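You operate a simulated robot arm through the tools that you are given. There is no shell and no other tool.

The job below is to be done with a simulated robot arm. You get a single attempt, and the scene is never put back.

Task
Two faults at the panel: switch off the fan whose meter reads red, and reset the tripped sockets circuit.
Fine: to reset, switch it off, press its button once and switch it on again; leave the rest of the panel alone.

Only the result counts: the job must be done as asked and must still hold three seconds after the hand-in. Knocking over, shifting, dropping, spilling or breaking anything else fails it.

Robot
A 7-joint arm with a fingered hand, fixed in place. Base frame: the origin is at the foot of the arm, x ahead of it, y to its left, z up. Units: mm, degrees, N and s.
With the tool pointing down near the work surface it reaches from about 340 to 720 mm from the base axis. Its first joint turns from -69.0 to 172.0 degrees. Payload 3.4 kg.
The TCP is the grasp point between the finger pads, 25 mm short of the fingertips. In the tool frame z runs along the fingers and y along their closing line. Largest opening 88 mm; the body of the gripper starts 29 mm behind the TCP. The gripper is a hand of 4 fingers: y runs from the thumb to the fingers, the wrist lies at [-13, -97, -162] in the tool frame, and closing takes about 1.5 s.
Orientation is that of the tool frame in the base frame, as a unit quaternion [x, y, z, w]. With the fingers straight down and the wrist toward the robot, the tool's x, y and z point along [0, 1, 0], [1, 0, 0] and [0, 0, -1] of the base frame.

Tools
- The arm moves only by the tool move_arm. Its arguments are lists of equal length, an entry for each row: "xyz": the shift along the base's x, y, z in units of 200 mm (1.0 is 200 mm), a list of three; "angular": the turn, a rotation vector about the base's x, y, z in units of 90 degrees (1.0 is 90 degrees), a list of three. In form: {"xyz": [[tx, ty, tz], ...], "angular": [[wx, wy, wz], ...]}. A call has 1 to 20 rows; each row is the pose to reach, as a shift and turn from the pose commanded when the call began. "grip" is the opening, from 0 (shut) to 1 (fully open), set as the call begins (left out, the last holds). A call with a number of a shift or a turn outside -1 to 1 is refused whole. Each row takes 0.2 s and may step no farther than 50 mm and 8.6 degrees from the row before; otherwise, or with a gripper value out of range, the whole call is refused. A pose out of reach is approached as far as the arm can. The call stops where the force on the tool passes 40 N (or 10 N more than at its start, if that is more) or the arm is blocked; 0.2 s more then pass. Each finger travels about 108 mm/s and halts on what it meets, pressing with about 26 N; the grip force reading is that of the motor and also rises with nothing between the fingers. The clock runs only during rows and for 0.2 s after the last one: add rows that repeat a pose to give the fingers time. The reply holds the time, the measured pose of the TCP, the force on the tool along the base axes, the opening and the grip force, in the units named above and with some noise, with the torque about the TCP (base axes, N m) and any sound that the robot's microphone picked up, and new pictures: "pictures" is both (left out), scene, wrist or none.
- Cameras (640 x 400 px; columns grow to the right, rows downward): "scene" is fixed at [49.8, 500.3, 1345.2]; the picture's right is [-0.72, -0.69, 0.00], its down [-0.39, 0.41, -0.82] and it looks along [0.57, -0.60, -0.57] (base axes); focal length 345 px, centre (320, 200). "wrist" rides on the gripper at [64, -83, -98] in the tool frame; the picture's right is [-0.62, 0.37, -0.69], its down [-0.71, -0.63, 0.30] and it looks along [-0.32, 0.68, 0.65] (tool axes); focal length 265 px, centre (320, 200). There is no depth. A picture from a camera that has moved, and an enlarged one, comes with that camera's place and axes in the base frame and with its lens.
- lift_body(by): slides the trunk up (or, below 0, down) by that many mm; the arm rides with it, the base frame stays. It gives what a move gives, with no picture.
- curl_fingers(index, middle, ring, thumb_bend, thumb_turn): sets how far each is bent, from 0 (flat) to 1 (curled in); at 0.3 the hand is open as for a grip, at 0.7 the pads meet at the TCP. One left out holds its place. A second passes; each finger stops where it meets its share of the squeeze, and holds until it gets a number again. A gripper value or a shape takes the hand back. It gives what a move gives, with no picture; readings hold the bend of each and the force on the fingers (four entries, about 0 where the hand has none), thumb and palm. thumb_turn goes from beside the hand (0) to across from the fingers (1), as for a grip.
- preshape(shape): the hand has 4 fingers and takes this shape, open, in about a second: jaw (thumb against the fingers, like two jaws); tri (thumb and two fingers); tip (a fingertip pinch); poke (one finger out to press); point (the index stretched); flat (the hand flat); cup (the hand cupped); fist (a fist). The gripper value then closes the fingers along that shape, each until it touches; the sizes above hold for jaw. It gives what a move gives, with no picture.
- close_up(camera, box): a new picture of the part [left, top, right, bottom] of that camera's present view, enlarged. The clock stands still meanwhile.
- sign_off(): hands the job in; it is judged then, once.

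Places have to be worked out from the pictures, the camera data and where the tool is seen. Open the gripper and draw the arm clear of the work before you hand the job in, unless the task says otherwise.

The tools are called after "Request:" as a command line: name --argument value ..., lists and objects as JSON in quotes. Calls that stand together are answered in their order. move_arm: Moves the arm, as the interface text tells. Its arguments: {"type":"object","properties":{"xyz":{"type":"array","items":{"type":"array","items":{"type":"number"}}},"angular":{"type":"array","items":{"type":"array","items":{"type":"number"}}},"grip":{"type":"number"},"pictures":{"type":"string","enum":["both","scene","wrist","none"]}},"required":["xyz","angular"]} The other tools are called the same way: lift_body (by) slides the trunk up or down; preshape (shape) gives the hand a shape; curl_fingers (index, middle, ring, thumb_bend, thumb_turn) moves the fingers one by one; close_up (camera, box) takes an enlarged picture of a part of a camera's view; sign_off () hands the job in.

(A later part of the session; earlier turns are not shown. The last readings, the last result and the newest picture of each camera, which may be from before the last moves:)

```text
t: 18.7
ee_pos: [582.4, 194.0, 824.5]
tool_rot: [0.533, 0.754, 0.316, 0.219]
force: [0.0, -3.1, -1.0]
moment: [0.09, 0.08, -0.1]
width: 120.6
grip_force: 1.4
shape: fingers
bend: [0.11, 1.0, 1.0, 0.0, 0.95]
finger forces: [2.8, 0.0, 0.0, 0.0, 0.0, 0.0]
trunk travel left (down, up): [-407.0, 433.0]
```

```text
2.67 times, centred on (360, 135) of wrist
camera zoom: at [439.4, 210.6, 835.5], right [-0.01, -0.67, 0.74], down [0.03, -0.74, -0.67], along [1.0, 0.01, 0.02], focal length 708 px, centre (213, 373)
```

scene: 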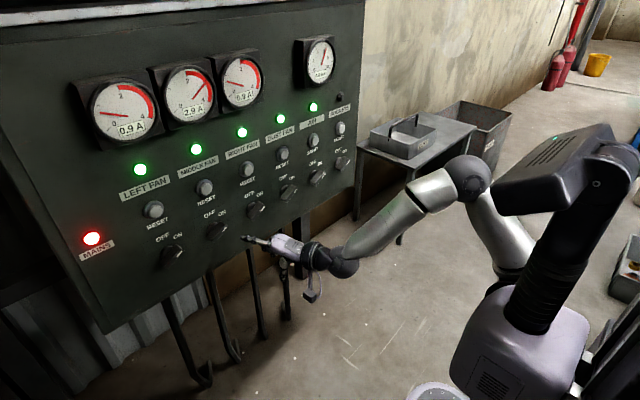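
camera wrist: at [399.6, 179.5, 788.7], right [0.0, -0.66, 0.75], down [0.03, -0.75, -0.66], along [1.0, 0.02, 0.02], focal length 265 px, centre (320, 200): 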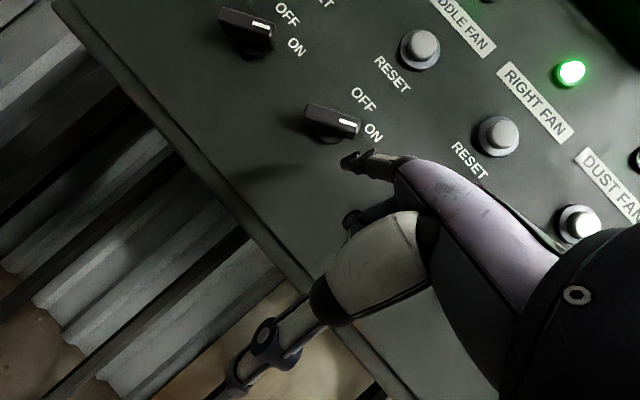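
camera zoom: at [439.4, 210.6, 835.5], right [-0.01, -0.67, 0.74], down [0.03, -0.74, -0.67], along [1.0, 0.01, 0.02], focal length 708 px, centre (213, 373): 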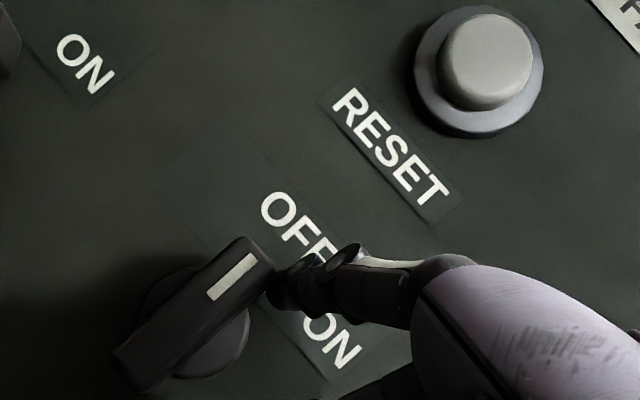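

The middle-fan pointer is straight up at OFF and its lamp is dark. I'll move the finger sideways off the bar and then withdraw straight back.

Request:
move_arm --xyz '[[0, -0.06, -0.01], [-0.15, -0.08, -0.01], [-0.38, -0.08, -0.01], [-0.6, -0.08, -0.01], [-0.6, -0.08, -0.01]]' --angular '[[0, 0, 0], [0, 0, 0], [0, 0, 0], [0, 0, 0], [0, 0, 0]]' --pictures "scene"

Request:
close_up --camera "scene" --box '[140, 130, 300, 250]'

Request:
close_up --camera "wrist" --box '[200, 60, 440, 210]'

```text
t: 19.9
ee_pos: [460.1, 181.3, 817.1]
tool_rot: [0.529, 0.758, 0.312, 0.22]
force: [0.5, -0.8, -0.6]
moment: [-0.02, -0.02, -0.01]
width: 123.0
grip_force: 0.1
shape: fingers
bend: [0.1, 1.0, 1.0, 0.0, 0.95]
finger forces: [0.0, 0.0, 0.0, 0.0, 0.0, 0.1]
trunk travel left (down, up): [-407.0, 433.0]
```

scene: 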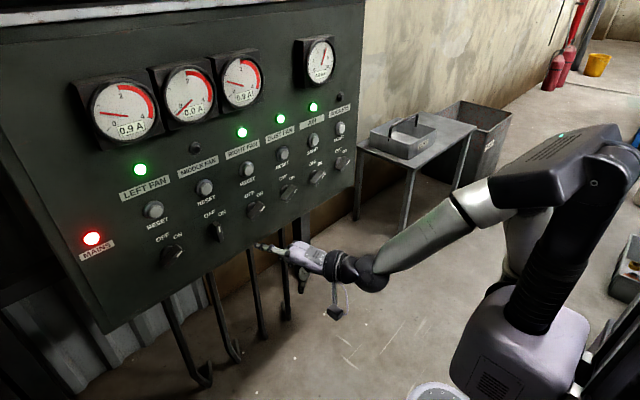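

```text
3.33 times, centred on (220, 190) of scene
camera zoom: at [49.8, 500.3, 1345.2], right [-0.72, -0.69, 0.0], down [-0.39, 0.41, -0.82], along [0.57, -0.6, -0.57], focal length 1150 px, centre (653, 233)
```

zoom: 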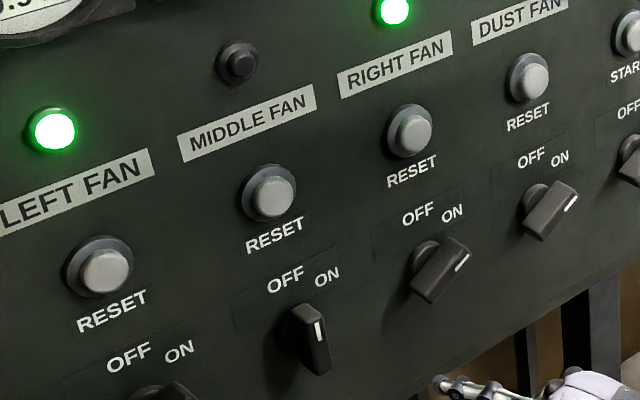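

```text
2.67 times, centred on (320, 135) of wrist
camera zoom: at [316.5, 197.5, 828.5], right [0.0, -0.66, 0.75], down [0.03, -0.75, -0.66], along [1.0, 0.02, 0.02], focal length 708 px, centre (320, 373)
```

zoom: 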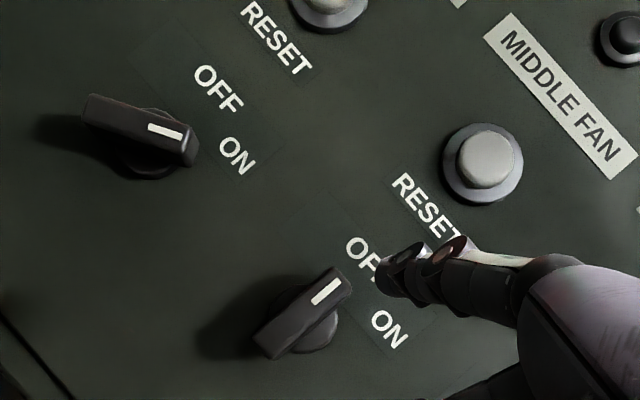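

The middle fan is OFF, with its lamp dark and meter at 0.0, and every other lamp is unchanged. Now I'll travel right towards the sockets column at a safe distance, removing the yaw on the way.

Request:
move_arm --xyz '[[0, -0.2, 0], [0, -0.4, -0.05], [0, -0.6, -0.1], [0, -0.8, -0.15], [0, -1.0, -0.2], [0, -1.0, -0.2]]' --angular '[[0, 0, -0.045], [0, 0, -0.09], [0, 0, -0.135], [0, 0, -0.18], [0, 0, -0.222], [0, 0, -0.222]]' --pictures "scene"

```text
t: 21.3
ee_pos: [459.8, -20.2, 779.8]
tool_rot: [0.653, 0.653, 0.272, 0.27]
force: [-0.2, -0.5, -0.2]
moment: [0.03, 0.01, 0.01]
width: 123.1
grip_force: 0.0
shape: fingers
bend: [0.1, 1.0, 1.0, 0.0, 0.95]
finger forces: [0.0, 0.1, 0.0, 0.0, 0.0, 0.0]
trunk travel left (down, up): [-407.0, 433.0]
```

scene: 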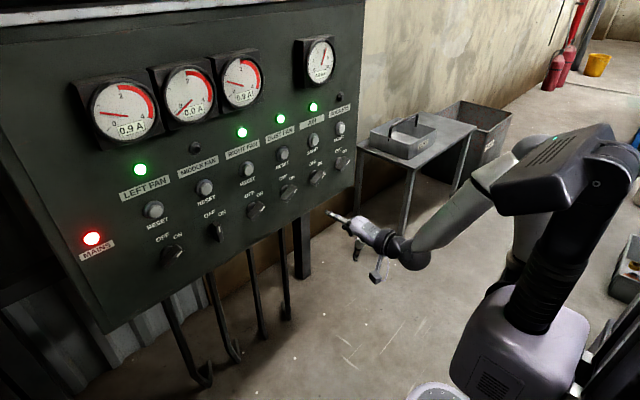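

Tracking is exact at (460, -20, 780). I'll continue right to the sockets column, still well clear of the panel, and look with the wrist camera.

Request:
move_arm --xyz '[[0, -0.2, 0], [0, -0.4, 0], [0, -0.6, 0], [0, -0.8, 0], [0, -1.0, 0], [0, -1.0, 0]]' --angular '[[0, 0, 0], [0, 0, 0], [0, 0, 0], [0, 0, 0], [0, 0, 0], [0, 0, 0]]' --pictures "both"

Request:
close_up --camera "scene" --box '[270, 90, 430, 210]'

```text
t: 22.7
ee_pos: [467.9, -222.6, 782.2]
tool_rot: [0.652, 0.654, 0.271, 0.27]
force: [-0.3, 0.3, 0.0]
moment: [0.0, 0.03, -0.01]
width: 122.6
grip_force: 0.0
shape: fingers
bend: [0.1, 1.0, 1.0, 0.0, 0.95]
finger forces: [0.0, 0.0, 0.1, 0.1, 0.0, 0.1]
out of reach, approached as far as the arm can: row 1, 2, 3, 4, 5, 6
trunk travel left (down, up): [-407.0, 433.0]
camera wrist: at [338.3, -157.9, 792.4], right [-0.23, -0.62, 0.75], down [-0.23, -0.72, -0.66], along [0.95, -0.32, 0.02], focal length 265 px, centre (320, 200)
```

scene: 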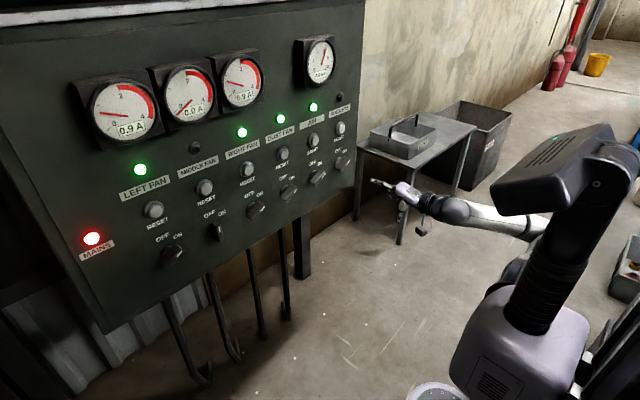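
wrist: 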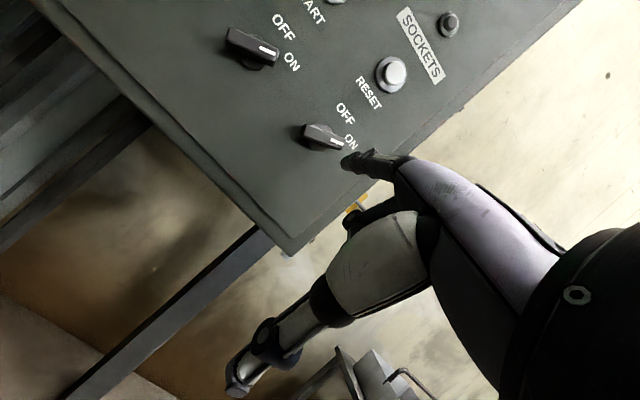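

```text
3.33 times, centred on (350, 150) of scene
camera zoom: at [49.8, 500.3, 1345.2], right [-0.72, -0.69, 0.0], down [-0.39, 0.41, -0.82], along [0.57, -0.6, -0.57], focal length 1150 px, centre (220, 367)
```

zoom: 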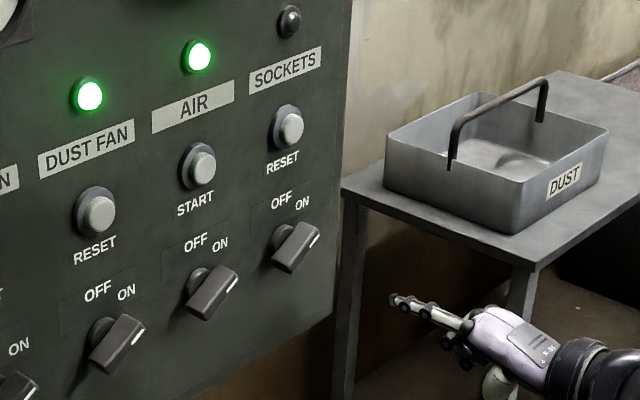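

The sockets knob comes out at (y≈-203, z≈845) and its reset button at (y≈-204, z≈955). The arm reported a slight reach issue this close in, so I'll move forward and right to the pre-push position and check tracking.

Request:
move_arm --xyz '[[0.15, -0.08, 0], [0.3, -0.155, 0], [0.375, -0.155, 0], [0.375, -0.155, 0]]' --angular '[[0, 0, 0], [0, 0, 0], [0, 0, 0], [0, 0, 0]]' --pictures "none"

Request:
close_up --camera "wrist" --box '[200, 0, 520, 200]'

Request:
close_up --camera "scene" --box '[270, 90, 430, 210]'

```text
t: 23.7
ee_pos: [544.6, -254.6, 779.3]
tool_rot: [0.653, 0.654, 0.27, 0.27]
force: [-0.1, -0.7, -0.2]
moment: [0.01, 0.0, -0.02]
width: 123.0
grip_force: 0.1
shape: fingers
bend: [0.1, 1.0, 1.0, 0.0, 0.95]
finger forces: [0.0, 0.0, 0.0, 0.0, 0.0, 0.0]
trunk travel left (down, up): [-407.0, 433.0]
```

```text
2.00 times, centred on (360, 100) of wrist
camera zoom: at [414.2, -188.8, 790.7], right [-0.23, -0.62, 0.75], down [-0.23, -0.71, -0.66], along [0.95, -0.32, 0.02], focal length 531 px, centre (240, 400)
```

zoom: 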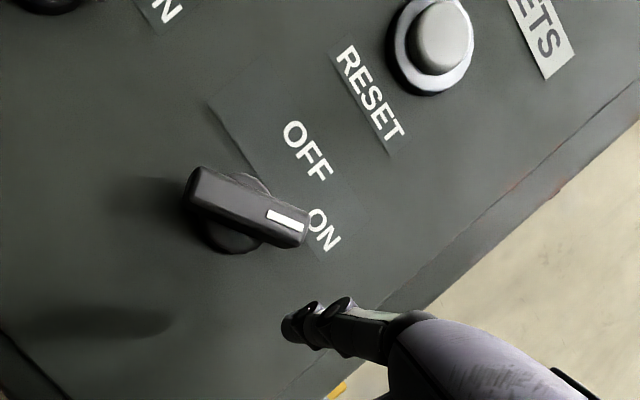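

```text
3.33 times, centred on (350, 150) of scene
camera zoom: at [49.8, 500.3, 1345.2], right [-0.72, -0.69, 0.0], down [-0.39, 0.41, -0.82], along [0.57, -0.6, -0.57], focal length 1150 px, centre (220, 367)
```

zoom: 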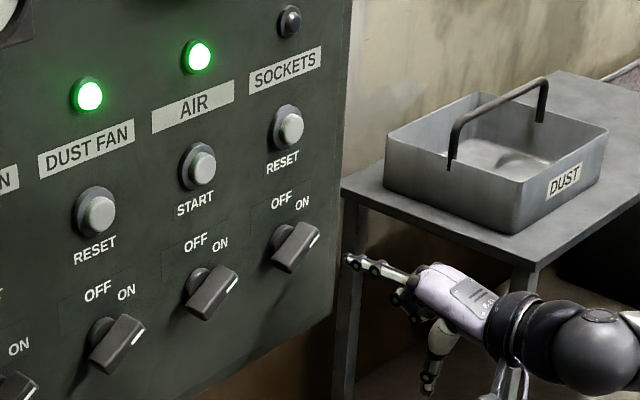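

The knob is confirmed at (y≈-203, z≈845), and the tip is at about (602, -243, 829), 39 mm right of it and 17 mm below. I'll go in 29 mm at this clear spot.

Request:
move_arm --xyz '[[0.08, 0, 0], [0.145, 0, 0], [0.145, 0, 0]]' --angular '[[0, 0, 0], [0, 0, 0], [0, 0, 0]]' --pictures "none"

Request:
close_up --camera "wrist" --box '[200, 50, 440, 200]'

Request:
close_up --camera "scene" --box '[290, 110, 410, 200]'

```text
t: 24.5
ee_pos: [572.6, -253.5, 780.9]
tool_rot: [0.653, 0.654, 0.271, 0.27]
force: [-0.4, 0.0, -0.3]
moment: [-0.03, -0.03, -0.01]
width: 123.1
grip_force: 0.0
shape: fingers
bend: [0.1, 1.0, 1.0, 0.0, 0.95]
finger forces: [0.0, 0.0, 0.0, 0.0, 0.0, 0.0]
trunk travel left (down, up): [-407.0, 433.0]
```

```text
2.67 times, centred on (320, 125) of wrist
camera zoom: at [443.3, -188.7, 791.7], right [-0.23, -0.62, 0.75], down [-0.23, -0.71, -0.66], along [0.95, -0.32, 0.02], focal length 708 px, centre (320, 400)
```

zoom: 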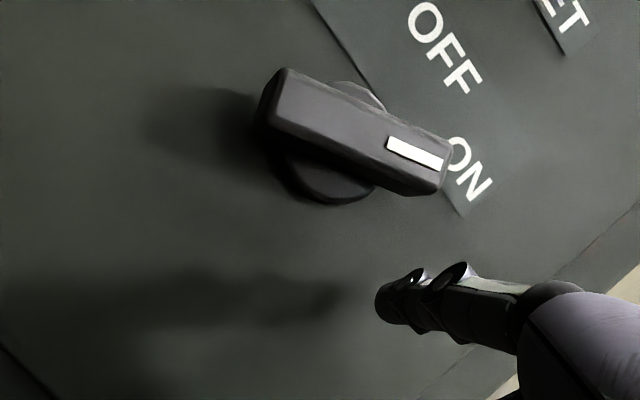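

```text
4.44 times, centred on (350, 155) of scene
camera zoom: at [49.8, 500.3, 1345.2], right [-0.72, -0.69, 0.0], down [-0.39, 0.41, -0.82], along [0.57, -0.6, -0.57], focal length 1533 px, centre (187, 400)
```

zoom: 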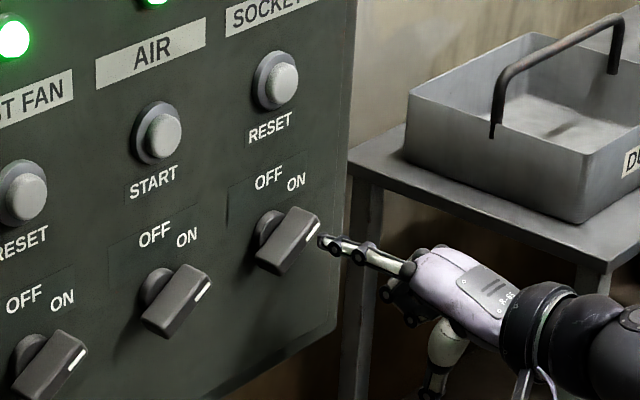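

It's tracking well, with the tip beside the sockets knob in the same relative position that worked for the middle fan. I'll run the first part of the same arc.

Request:
move_arm --xyz '[[0, 0.05, 0.01], [0, 0.09, 0.05], [0, 0.09, 0.08], [0, 0.09, 0.105], [0, 0.09, 0.105]]' --angular '[[0, 0, 0], [0, 0, 0], [0, 0, 0], [0, 0, 0], [0, 0, 0]]' --pictures "none"

Request:
close_up --camera "wrist" --box '[200, 50, 440, 200]'

Request:
close_up --camera "scene" --box '[290, 110, 410, 200]'

```text
t: 25.7
ee_pos: [572.3, -235.6, 802.1]
tool_rot: [0.653, 0.653, 0.27, 0.271]
force: [-0.9, -0.4, -1.2]
moment: [0.04, -0.02, -0.01]
width: 121.3
grip_force: 0.9
shape: fingers
bend: [0.11, 1.0, 1.0, 0.0, 0.95]
finger forces: [1.7, 0.0, 0.1, 0.1, 0.1, 0.1]
trunk travel left (down, up): [-407.0, 433.0]
```

```text
2.67 times, centred on (320, 125) of wrist
camera zoom: at [443.2, -170.8, 812.8], right [-0.23, -0.62, 0.75], down [-0.23, -0.71, -0.66], along [0.95, -0.32, 0.02], focal length 708 px, centre (320, 400)
```

zoom: 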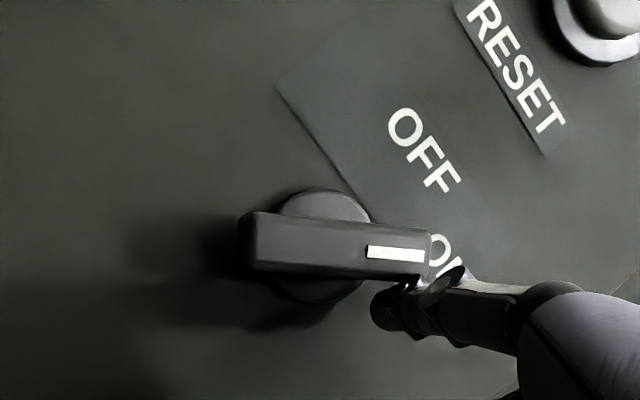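

```text
4.44 times, centred on (350, 155) of scene
camera zoom: at [49.8, 500.3, 1345.2], right [-0.72, -0.69, 0.0], down [-0.39, 0.41, -0.82], along [0.57, -0.6, -0.57], focal length 1533 px, centre (187, 400)
```

zoom: 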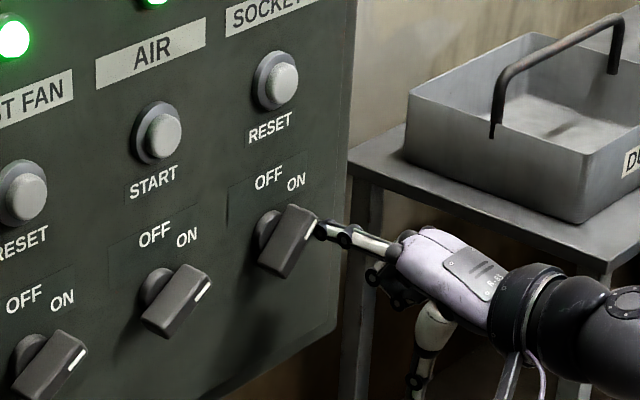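

The pointer has started turning, as it did on the middle fan. I'll continue the arc towards OFF.

Request:
move_arm --xyz '[[0, 0.005, 0.0275], [0, 0.0165, 0.05], [0, 0.0335, 0.07], [0, 0.0475, 0.08], [0, 0.0625, 0.088], [0, 0.0775, 0.092], [0, 0.0775, 0.092]]' --angular '[[0, 0, 0], [0, 0, 0], [0, 0, 0], [0, 0, 0], [0, 0, 0], [0, 0, 0], [0, 0, 0]]' --pictures "none"

Request:
close_up --camera "wrist" --box '[200, 50, 440, 200]'

Request:
close_up --camera "scene" --box '[290, 80, 410, 200]'

```text
t: 27.3
ee_pos: [572.0, -220.9, 820.0]
tool_rot: [0.654, 0.653, 0.271, 0.269]
force: [-0.4, -3.3, -1.3]
moment: [0.2, 0.03, -0.16]
width: 120.9
grip_force: 2.2
shape: fingers
bend: [0.11, 1.0, 1.0, 0.0, 0.95]
finger forces: [4.0, 0.0, 0.0, 0.0, 0.0, 0.1]
trunk travel left (down, up): [-407.0, 433.0]
```

```text
2.67 times, centred on (320, 125) of wrist
camera zoom: at [442.7, -156.0, 831.3], right [-0.23, -0.62, 0.75], down [-0.23, -0.71, -0.66], along [0.95, -0.32, 0.02], focal length 708 px, centre (320, 400)
```

zoom: 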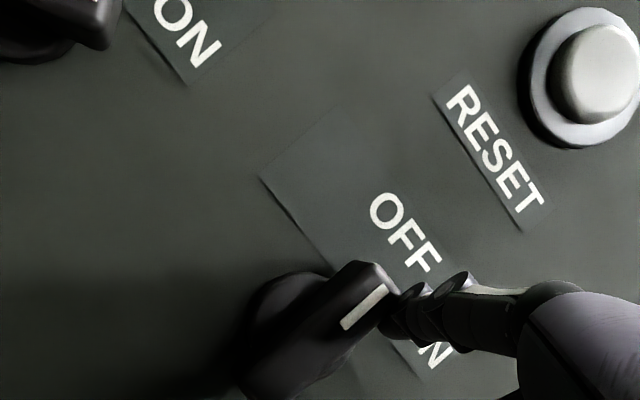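

```text
3.33 times, centred on (350, 140) of scene
camera zoom: at [49.8, 500.3, 1345.2], right [-0.72, -0.69, 0.0], down [-0.39, 0.41, -0.82], along [0.57, -0.6, -0.57], focal length 1150 px, centre (220, 400)
```

zoom: 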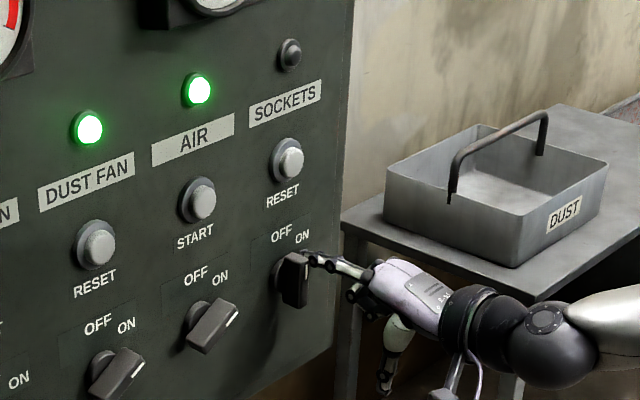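

The sockets pointer is vertical at OFF with about 3.5 N on the finger. I'll nudge 3 mm more to seat it, then slide off to the right and back out.

Request:
move_arm --xyz '[[0, 0.015, 0], [0, 0.015, 0]]' --angular '[[0, 0, 0], [0, 0, 0]]' --pictures "none"

Request:
move_arm --xyz '[[0, -0.07, -0.01], [-0.12, -0.09, -0.01], [-0.3, -0.09, -0.01], [-0.3, -0.09, -0.01]]' --angular '[[0, 0, 0], [0, 0, 0], [0, 0, 0], [0, 0, 0]]' --pictures "wrist"

Request:
close_up --camera "scene" --box '[290, 80, 410, 200]'

Request:
close_up --camera "wrist" --box '[200, 0, 520, 200]'

```text
t: 27.9
ee_pos: [572.0, -219.3, 821.0]
tool_rot: [0.653, 0.654, 0.271, 0.269]
force: [-0.9, -7.3, -1.7]
moment: [0.31, 0.01, -0.33]
width: 121.1
grip_force: 3.5
shape: fingers
bend: [0.11, 1.0, 1.0, 0.0, 0.95]
finger forces: [6.5, 0.0, 0.0, 0.1, 0.0, 0.0]
trunk travel left (down, up): [-407.0, 433.0]
```

```text
t: 28.9
ee_pos: [510.7, -235.1, 819.2]
tool_rot: [0.653, 0.654, 0.27, 0.27]
force: [-0.2, -0.4, -0.3]
moment: [0.01, -0.02, -0.03]
width: 122.7
grip_force: 0.0
shape: fingers
bend: [0.1, 1.0, 1.0, 0.0, 0.95]
finger forces: [0.0, 0.1, 0.1, 0.0, 0.0, 0.0]
trunk travel left (down, up): [-407.0, 433.0]
camera wrist: at [381.8, -170.0, 829.9], right [-0.23, -0.62, 0.75], down [-0.23, -0.71, -0.66], along [0.95, -0.32, 0.02], focal length 265 px, centre (320, 200)
```

wrist: 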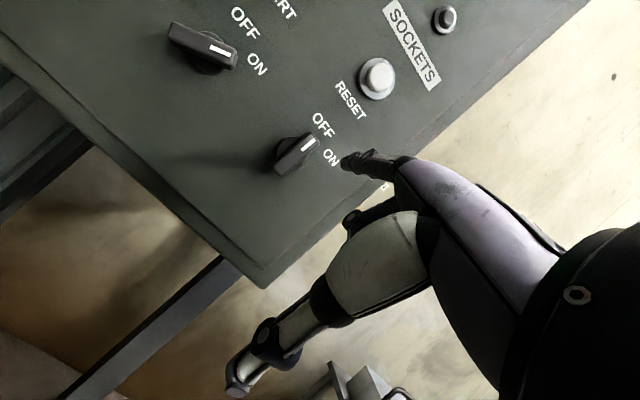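

```text
3.33 times, centred on (350, 140) of scene
camera zoom: at [49.8, 500.3, 1345.2], right [-0.72, -0.69, 0.0], down [-0.39, 0.41, -0.82], along [0.57, -0.6, -0.57], focal length 1150 px, centre (220, 400)
```

zoom: 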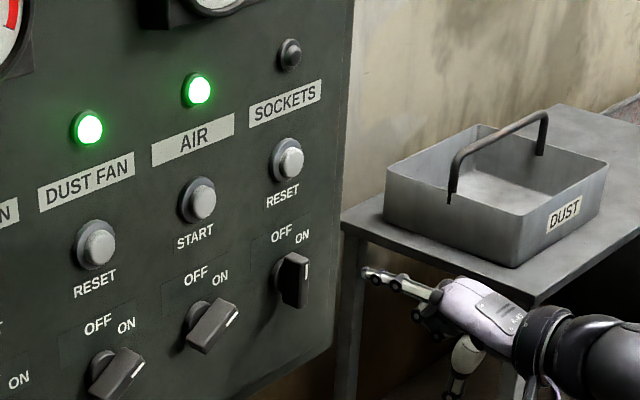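

```text
2.00 times, centred on (360, 100) of wrist
camera zoom: at [381.8, -170.0, 829.9], right [-0.23, -0.62, 0.75], down [-0.23, -0.71, -0.66], along [0.95, -0.32, 0.02], focal length 531 px, centre (240, 400)
```

zoom: 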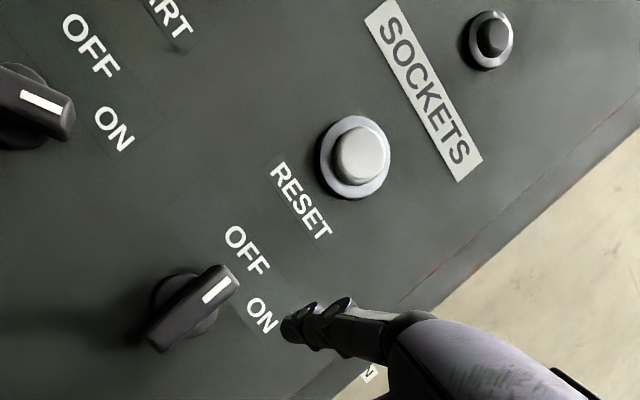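

The sockets switch is seated at OFF. Its reset button is at about (637, -203, 956), so I'll raise the finger about 89 mm and shift it left to line up with the button, stopping about 30 mm short.

Request:
move_arm --xyz '[[0, 0.03, 0.2], [0, 0.07, 0.36], [0.1, 0.1125, 0.445], [0.17, 0.1125, 0.445], [0.17, 0.1125, 0.445]]' --angular '[[0, 0, 0], [0, 0, 0], [0, 0, 0], [0, 0, 0], [0, 0, 0]]' --pictures "both"

Request:
close_up --camera "scene" --box '[290, 80, 410, 200]'

Request:
close_up --camera "wrist" --box '[220, 70, 460, 220]'

```text
t: 30.1
ee_pos: [544.6, -211.8, 906.9]
tool_rot: [0.653, 0.654, 0.271, 0.27]
force: [0.1, -0.3, 0.5]
moment: [-0.01, 0.02, 0.04]
width: 123.0
grip_force: 0.0
shape: fingers
bend: [0.1, 1.0, 1.0, 0.0, 0.95]
finger forces: [0.0, 0.0, 0.0, 0.1, 0.0, 0.0]
trunk travel left (down, up): [-407.0, 433.0]
camera wrist: at [416.4, -147.6, 918.3], right [-0.23, -0.62, 0.75], down [-0.23, -0.71, -0.66], along [0.95, -0.32, 0.02], focal length 265 px, centre (320, 200)
```

scene: 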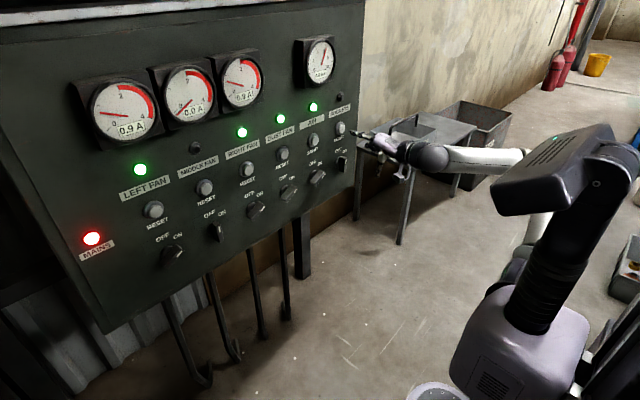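
wrist: 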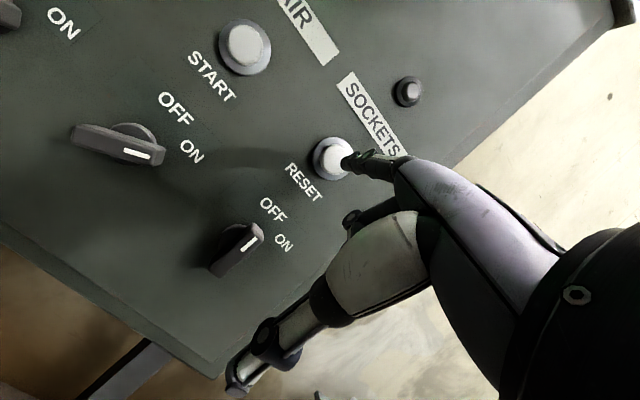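

```text
3.33 times, centred on (350, 140) of scene
camera zoom: at [49.8, 500.3, 1345.2], right [-0.72, -0.69, 0.0], down [-0.39, 0.41, -0.82], along [0.57, -0.6, -0.57], focal length 1150 px, centre (220, 400)
```

zoom: 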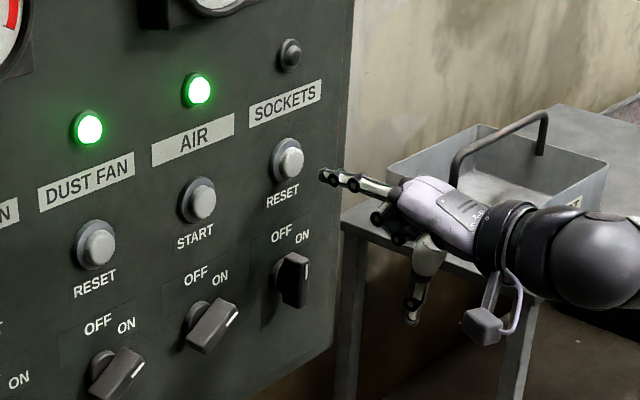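

```text
2.67 times, centred on (340, 145) of wrist
camera zoom: at [416.4, -147.6, 918.3], right [-0.23, -0.62, 0.75], down [-0.23, -0.71, -0.66], along [0.95, -0.32, 0.02], focal length 708 px, centre (267, 347)
```

zoom: 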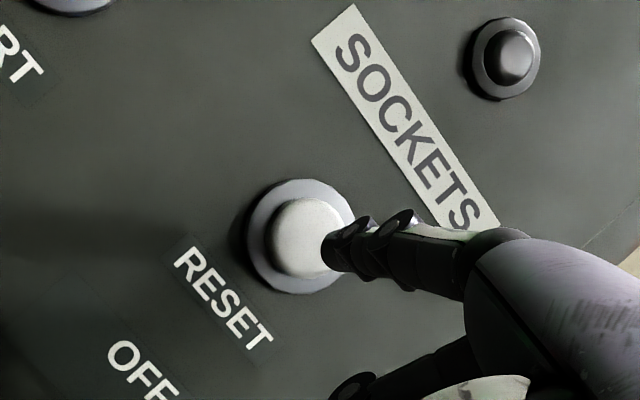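

The finger is aligned with the sockets RESET cap to within about 2 mm in both views, with a gap of roughly 35 mm. I'll close most of it.

Request:
move_arm --xyz '[[0.08, -0.008, 0.008], [0.14, -0.008, 0.008], [0.14, -0.008, 0.008]]' --angular '[[0, 0, 0], [0, 0, 0], [0, 0, 0]]' --pictures "none"

Request:
close_up --camera "scene" --box '[310, 90, 390, 160]'

Request:
close_up --camera "wrist" --box '[260, 100, 420, 200]'

```text
t: 30.9
ee_pos: [574.4, -213.9, 908.8]
tool_rot: [0.653, 0.654, 0.271, 0.269]
force: [-1.2, -1.0, -0.4]
moment: [0.03, -0.07, -0.03]
width: 122.7
grip_force: 0.8
shape: fingers
bend: [0.1, 1.0, 1.0, 0.0, 0.95]
finger forces: [0.7, 0.0, 0.0, 0.0, 0.0, 0.0]
trunk travel left (down, up): [-407.0, 433.0]
```

```text
5.71 times, centred on (350, 125) of scene
camera zoom: at [49.8, 500.3, 1345.2], right [-0.72, -0.69, 0.0], down [-0.39, 0.41, -0.82], along [0.57, -0.6, -0.57], focal length 1972 px, centre (149, 629)
```

zoom: 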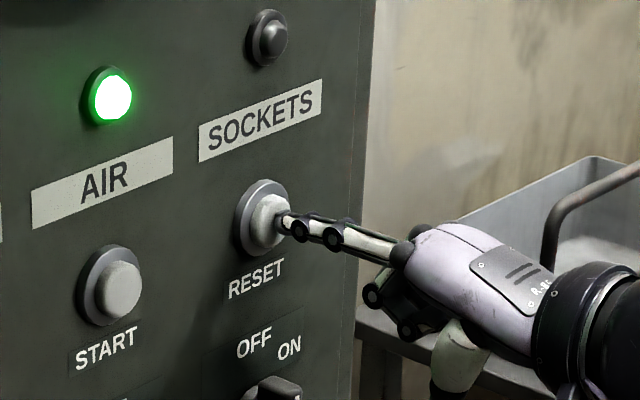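

```text
4.00 times, centred on (340, 150) of wrist
camera zoom: at [444.6, -148.8, 920.1], right [-0.23, -0.62, 0.75], down [-0.23, -0.71, -0.66], along [0.95, -0.32, 0.02], focal length 1062 px, centre (240, 400)
```

zoom: 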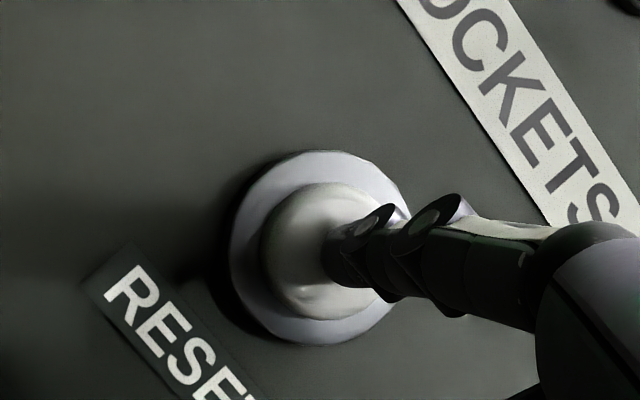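

The fingertip is touching the centre of the sockets RESET cap at about 1 N. I'll press in with small steps and hold.

Request:
move_arm --xyz '[[0.01, 0, 0], [0.02, 0, 0], [0.03, 0, 0], [0.03, 0, 0]]' --angular '[[0, 0, 0], [0, 0, 0], [0, 0, 0], [0, 0, 0]]' --pictures "none"

Request:
close_up --camera "scene" --box '[310, 90, 390, 160]'

Request:
close_up --camera "wrist" --box '[260, 100, 420, 200]'

```text
t: 31.9
ee_pos: [578.8, -214.5, 909.7]
tool_rot: [0.653, 0.654, 0.271, 0.27]
force: [-5.4, 0.1, 0.2]
moment: [-0.03, -0.27, 0.04]
width: 122.4
grip_force: 2.5
shape: fingers
bend: [0.1, 1.0, 1.0, 0.0, 0.95]
finger forces: [5.3, 0.1, 0.0, 0.0, 0.1, 0.1]
trunk travel left (down, up): [-407.0, 433.0]
heard: click
```

```text
5.71 times, centred on (350, 125) of scene
camera zoom: at [49.8, 500.3, 1345.2], right [-0.72, -0.69, 0.0], down [-0.39, 0.41, -0.82], along [0.57, -0.6, -0.57], focal length 1972 px, centre (149, 629)
```

zoom: 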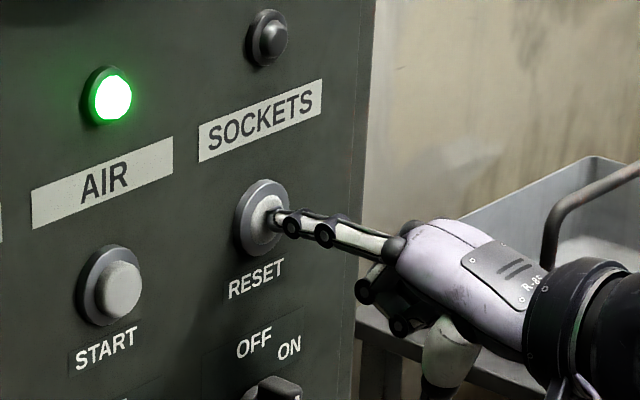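

```text
4.00 times, centred on (340, 150) of wrist
camera zoom: at [449.8, -149.0, 920.6], right [-0.23, -0.62, 0.75], down [-0.23, -0.71, -0.66], along [0.95, -0.32, 0.02], focal length 1062 px, centre (240, 400)
```

zoom: 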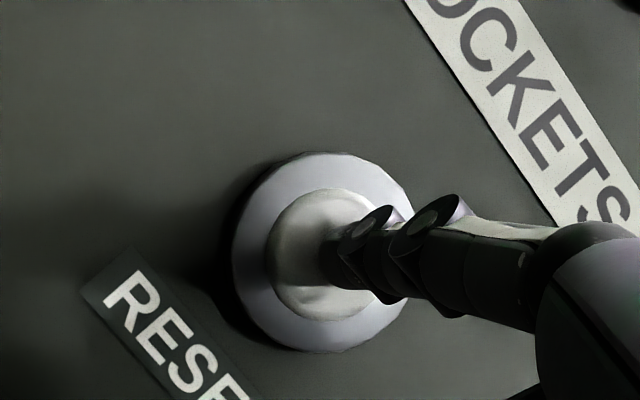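

A click was heard and the cap is pressed in, so the reset is done with one press. I'll withdraw straight back in one monotonic motion.

Request:
move_arm --xyz '[[-0.1, 0, 0], [-0.25, 0, 0], [-0.35, 0, 0], [-0.35, 0, 0]]' --angular '[[0, 0, 0], [0, 0, 0], [0, 0, 0], [0, 0, 0]]' --pictures "wrist"

Request:
close_up --camera "scene" --box '[290, 80, 410, 200]'

```text
t: 32.9
ee_pos: [509.8, -216.3, 909.0]
tool_rot: [0.653, 0.653, 0.271, 0.271]
force: [0.5, -0.3, -0.5]
moment: [-0.01, 0.0, 0.0]
width: 123.0
grip_force: 0.0
shape: fingers
bend: [0.1, 1.0, 1.0, 0.0, 0.95]
finger forces: [0.0, 0.0, 0.1, 0.0, 0.1, 0.1]
trunk travel left (down, up): [-407.0, 433.0]
camera wrist: at [380.4, -149.5, 919.7], right [-0.23, -0.62, 0.75], down [-0.23, -0.72, -0.66], along [0.95, -0.32, 0.02], focal length 265 px, centre (320, 200)
```

wrist: 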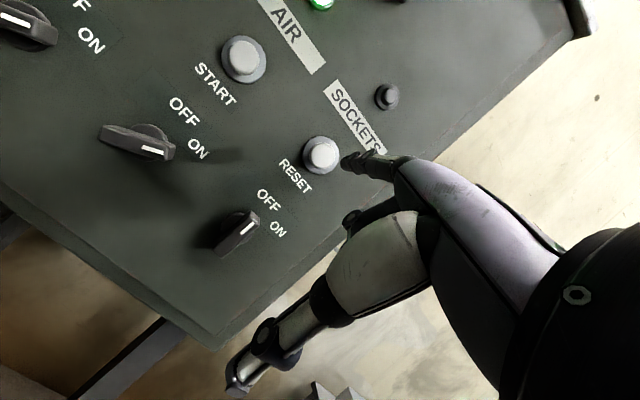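

```text
3.33 times, centred on (350, 140) of scene
camera zoom: at [49.8, 500.3, 1345.2], right [-0.72, -0.69, 0.0], down [-0.39, 0.41, -0.82], along [0.57, -0.6, -0.57], focal length 1150 px, centre (220, 400)
```

zoom: 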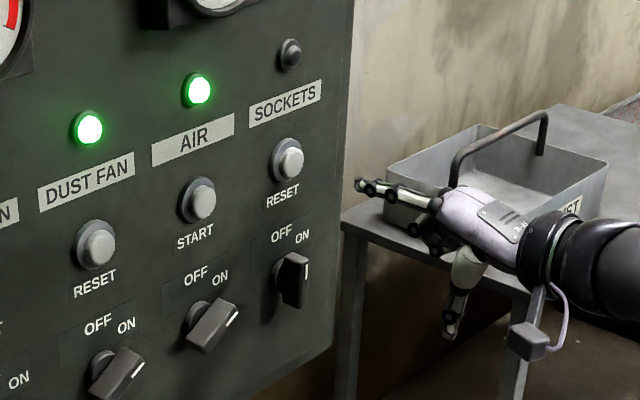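

The reset button is back out and the switch still sits at OFF. To switch it on I'll go to the left side of the pointer's upper end; first I position the finger about 30 mm left of the knob centre at pointer height, still in front of the panel.

Request:
move_arm --xyz '[[0, 0.08, -0.2], [0, 0.16, -0.4], [0, 0.1975, -0.4825], [0.15, 0.1975, -0.4825], [0.15, 0.1975, -0.4825]]' --angular '[[0, 0, 0], [0, 0, 0], [0, 0, 0], [0, 0, 0], [0, 0, 0]]' --pictures "none"

Request:
close_up --camera "scene" --box '[270, 80, 410, 200]'

Request:
close_up --camera "wrist" --box '[220, 80, 460, 230]'

```text
t: 34.1
ee_pos: [539.8, -175.7, 812.0]
tool_rot: [0.653, 0.654, 0.271, 0.27]
force: [-0.1, -1.1, 0.4]
moment: [0.0, 0.0, 0.01]
width: 122.6
grip_force: 0.0
shape: fingers
bend: [0.1, 1.0, 1.0, 0.0, 0.95]
finger forces: [0.1, 0.0, 0.0, 0.1, 0.0, 0.0]
trunk travel left (down, up): [-407.0, 433.0]
```

```text
3.33 times, centred on (340, 140) of scene
camera zoom: at [49.8, 500.3, 1345.2], right [-0.72, -0.69, 0.0], down [-0.39, 0.41, -0.82], along [0.57, -0.6, -0.57], focal length 1150 px, centre (253, 400)
```

zoom: 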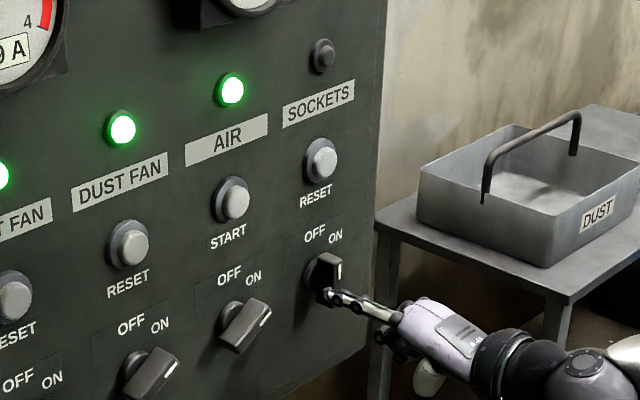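

```text
2.67 times, centred on (340, 155) of wrist
camera zoom: at [411.0, -110.2, 822.4], right [-0.23, -0.62, 0.75], down [-0.23, -0.72, -0.66], along [0.95, -0.32, 0.02], focal length 708 px, centre (267, 320)
```

zoom: 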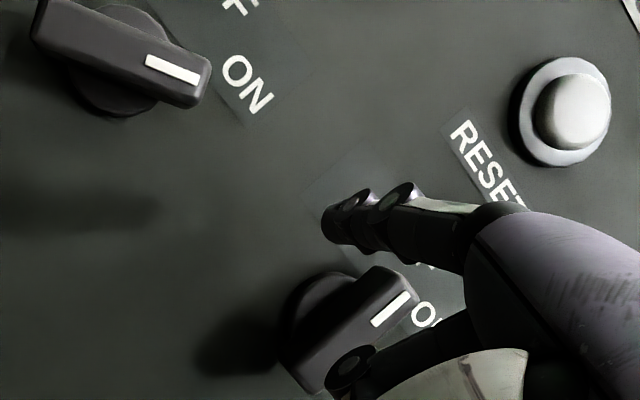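

The tip is about 35 mm left of the knob and at pointer height, and the curled fingers trail about 50 mm behind it. The way in is clear between the AIR and SOCKETS knobs, so I'll advance 32 mm.

Request:
move_arm --xyz '[[0.08, 0, 0], [0.16, 0, 0], [0.16, 0, 0]]' --angular '[[0, 0, 0], [0, 0, 0], [0, 0, 0]]' --pictures "none"

Request:
close_up --camera "wrist" --box '[220, 80, 460, 230]'

Request:
close_up --camera "scene" --box '[290, 110, 410, 200]'

```text
t: 34.9
ee_pos: [571.2, -175.4, 810.8]
tool_rot: [0.653, 0.654, 0.27, 0.27]
force: [-0.1, -0.2, -0.8]
moment: [0.04, -0.03, -0.03]
width: 123.0
grip_force: 0.1
shape: fingers
bend: [0.1, 1.0, 1.0, 0.0, 0.95]
finger forces: [0.0, 0.0, 0.1, 0.0, 0.0, 0.1]
trunk travel left (down, up): [-407.0, 433.0]
```

```text
2.67 times, centred on (340, 155) of wrist
camera zoom: at [442.6, -110.4, 822.6], right [-0.23, -0.62, 0.75], down [-0.23, -0.71, -0.66], along [0.95, -0.32, 0.02], focal length 708 px, centre (267, 320)
```

zoom: 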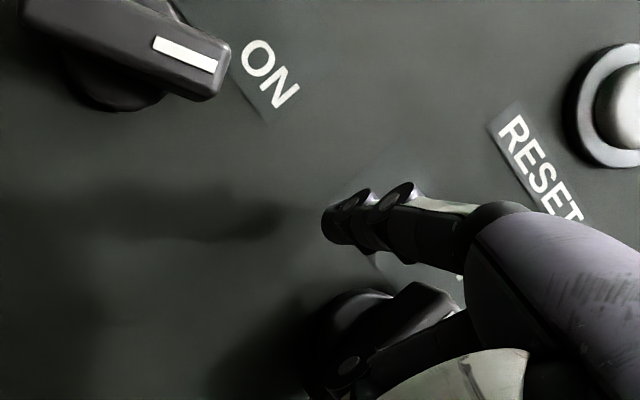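

```text
4.44 times, centred on (350, 155) of scene
camera zoom: at [49.8, 500.3, 1345.2], right [-0.72, -0.69, 0.0], down [-0.39, 0.41, -0.82], along [0.57, -0.6, -0.57], focal length 1533 px, centre (187, 400)
```

zoom: 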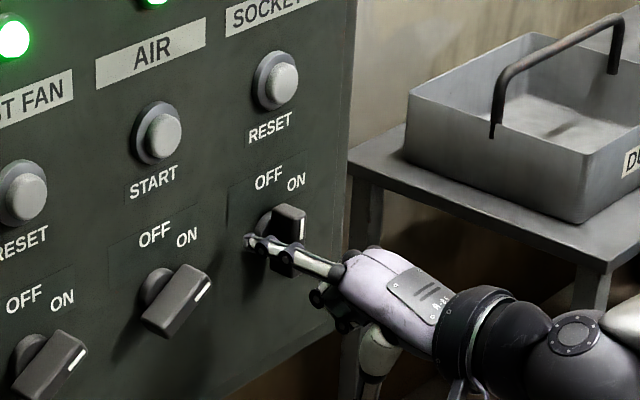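

The tip is left of the sockets pointer with no contact. I'll now sweep right and slightly up along the arc to push the pointer towards ON, pausing midway.

Request:
move_arm --xyz '[[0, -0.047, 0.003], [0, -0.092, 0.013], [0, -0.112, 0.028], [0, -0.137, 0.037], [0, -0.137, 0.037]]' --angular '[[0, 0, 0], [0, 0, 0], [0, 0, 0], [0, 0, 0], [0, 0, 0]]' --pictures "none"

Request:
close_up --camera "wrist" --box '[220, 80, 460, 230]'

Request:
close_up --camera "scene" --box '[290, 80, 410, 200]'

```text
t: 36.1
ee_pos: [570.8, -202.4, 820.2]
tool_rot: [0.653, 0.653, 0.27, 0.271]
force: [-0.5, 0.3, -0.3]
moment: [-0.01, 0.0, 0.05]
width: 122.9
grip_force: 0.6
shape: fingers
bend: [0.1, 1.0, 1.0, 0.0, 0.95]
finger forces: [0.8, 0.1, 0.1, 0.0, 0.0, 0.0]
trunk travel left (down, up): [-407.0, 433.0]
```

```text
2.67 times, centred on (340, 155) of wrist
camera zoom: at [442.3, -137.0, 830.6], right [-0.23, -0.62, 0.75], down [-0.23, -0.72, -0.66], along [0.95, -0.32, 0.02], focal length 708 px, centre (267, 320)
```

zoom: 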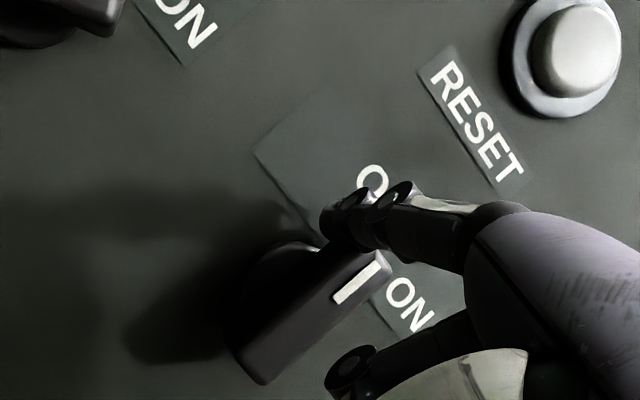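

```text
3.33 times, centred on (350, 140) of scene
camera zoom: at [49.8, 500.3, 1345.2], right [-0.72, -0.69, 0.0], down [-0.39, 0.41, -0.82], along [0.57, -0.6, -0.57], focal length 1150 px, centre (220, 400)
```

zoom: 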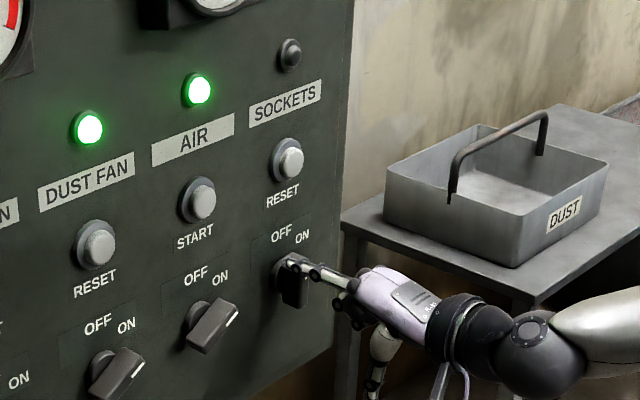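

The finger rests on the left flank near the very top of the pointer, which hasn't turned yet. I'll slide down about 8 mm for a better lever and then continue the sweep to the right.

Request:
move_arm --xyz '[[0, 0.006, -0.04], [0, -0.019, -0.0315], [0, -0.04, -0.028], [0, -0.0615, -0.0305], [0, -0.0615, -0.0305]]' --angular '[[0, 0, 0], [0, 0, 0], [0, 0, 0], [0, 0, 0], [0, 0, 0]]' --pictures "none"

Request:
close_up --camera "wrist" --box '[220, 80, 460, 230]'

Request:
close_up --camera "scene" --box '[290, 80, 410, 200]'

```text
t: 37.3
ee_pos: [571.6, -214.9, 814.2]
tool_rot: [0.653, 0.653, 0.27, 0.271]
force: [-1.1, 2.5, 0.2]
moment: [-0.14, -0.01, 0.15]
width: 123.5
grip_force: 1.6
shape: fingers
bend: [0.1, 1.0, 1.0, 0.0, 0.95]
finger forces: [2.5, 0.0, 0.1, 0.1, 0.1, 0.0]
trunk travel left (down, up): [-407.0, 433.0]
```

```text
2.67 times, centred on (340, 155) of wrist
camera zoom: at [442.4, -149.1, 824.9], right [-0.23, -0.62, 0.75], down [-0.23, -0.72, -0.66], along [0.95, -0.32, 0.02], focal length 708 px, centre (267, 320)
```

zoom: 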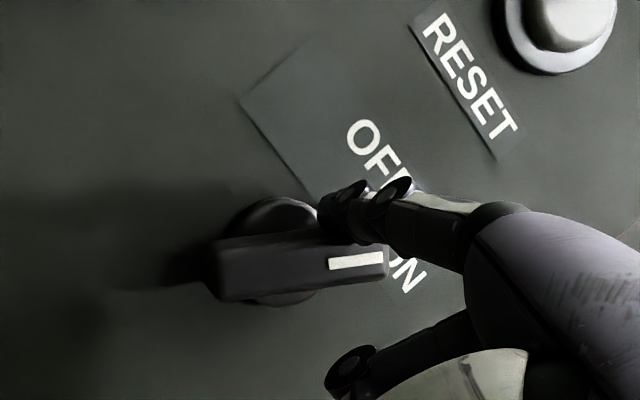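

```text
3.33 times, centred on (350, 140) of scene
camera zoom: at [49.8, 500.3, 1345.2], right [-0.72, -0.69, 0.0], down [-0.39, 0.41, -0.82], along [0.57, -0.6, -0.57], focal length 1150 px, centre (220, 400)
```

zoom: 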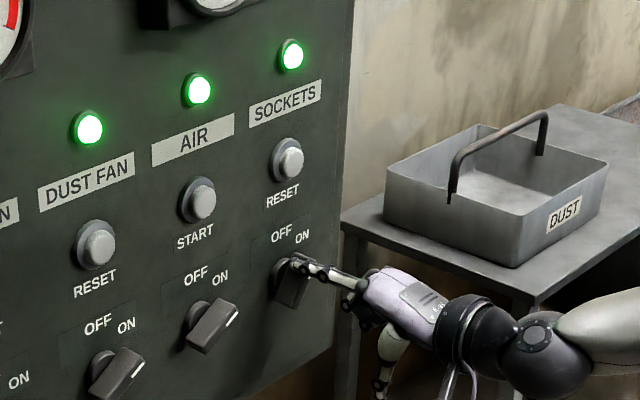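

The SOCKETS lamp is green, and the pointer is about 31° over. I'll continue right and slightly down so it seats fully at ON (about 60°).

Request:
move_arm --xyz '[[0, -0.02, -0.003], [0, -0.04, -0.01], [0, -0.0525, -0.018], [0, -0.0525, -0.018]]' --angular '[[0, 0, 0], [0, 0, 0], [0, 0, 0], [0, 0, 0]]' --pictures "none"

Request:
close_up --camera "wrist" --box '[220, 80, 460, 230]'

Request:
close_up --camera "scene" --box '[290, 80, 410, 200]'

```text
t: 38.3
ee_pos: [570.1, -223.9, 811.2]
tool_rot: [0.652, 0.655, 0.27, 0.27]
force: [0.1, 4.2, 1.5]
moment: [-0.19, -0.1, 0.22]
width: 125.4
grip_force: 1.9
shape: fingers
bend: [0.08, 1.0, 1.0, 0.0, 0.95]
finger forces: [3.9, 0.0, 0.0, 0.1, 0.1, 0.1]
trunk travel left (down, up): [-407.0, 433.0]
```

```text
2.67 times, centred on (340, 155) of wrist
camera zoom: at [442.3, -159.0, 821.8], right [-0.23, -0.62, 0.75], down [-0.23, -0.72, -0.66], along [0.95, -0.32, 0.02], focal length 708 px, centre (267, 320)
```

zoom: 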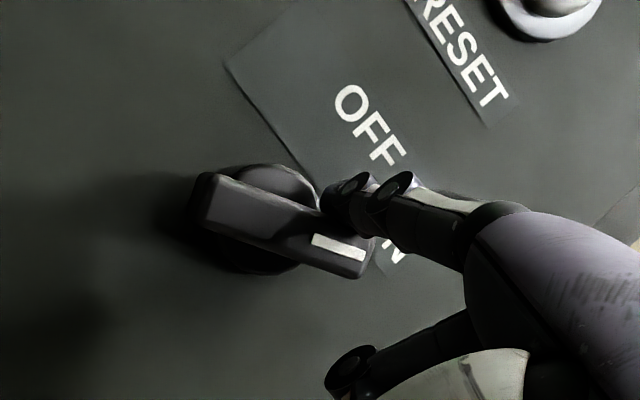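

```text
3.33 times, centred on (350, 140) of scene
camera zoom: at [49.8, 500.3, 1345.2], right [-0.72, -0.69, 0.0], down [-0.39, 0.41, -0.82], along [0.57, -0.6, -0.57], focal length 1150 px, centre (220, 400)
```

zoom: 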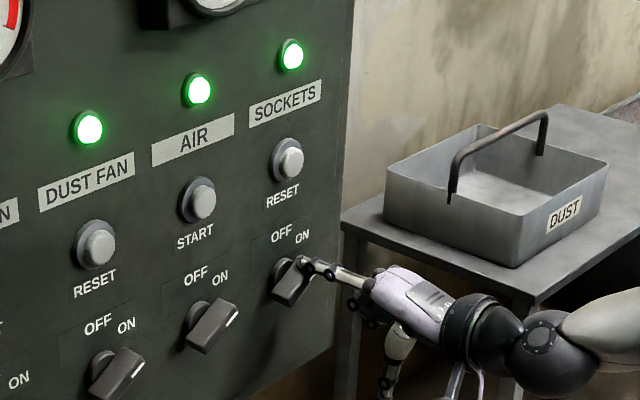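

The pointer is at about 52° with the lamp green. A few more millimetres, mostly downward, should seat it against the ON stop.

Request:
move_arm --xyz '[[0, -0.008, -0.012], [0, -0.014, -0.024], [0, -0.014, -0.024]]' --angular '[[0, 0, 0], [0, 0, 0], [0, 0, 0]]' --pictures "none"

Request:
close_up --camera "wrist" --box '[220, 80, 460, 230]'

```text
t: 39.1
ee_pos: [570.2, -225.8, 807.0]
tool_rot: [0.652, 0.654, 0.271, 0.271]
force: [0.5, 6.5, 5.3]
moment: [-0.27, -0.24, 0.31]
width: 128.8
grip_force: 3.8
shape: fingers
bend: [0.06, 1.0, 1.0, 0.0, 0.95]
finger forces: [7.6, 0.1, 0.0, 0.0, 0.0, 0.0]
trunk travel left (down, up): [-407.0, 433.0]
```

```text
2.67 times, centred on (340, 155) of wrist
camera zoom: at [442.1, -161.4, 817.1], right [-0.23, -0.62, 0.75], down [-0.23, -0.72, -0.66], along [0.95, -0.32, 0.02], focal length 708 px, centre (267, 320)
```

zoom: 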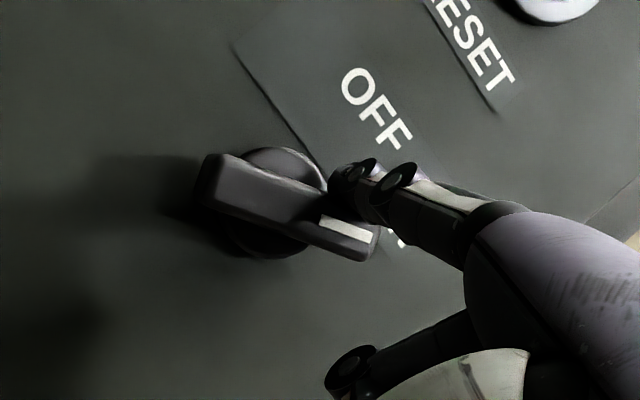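

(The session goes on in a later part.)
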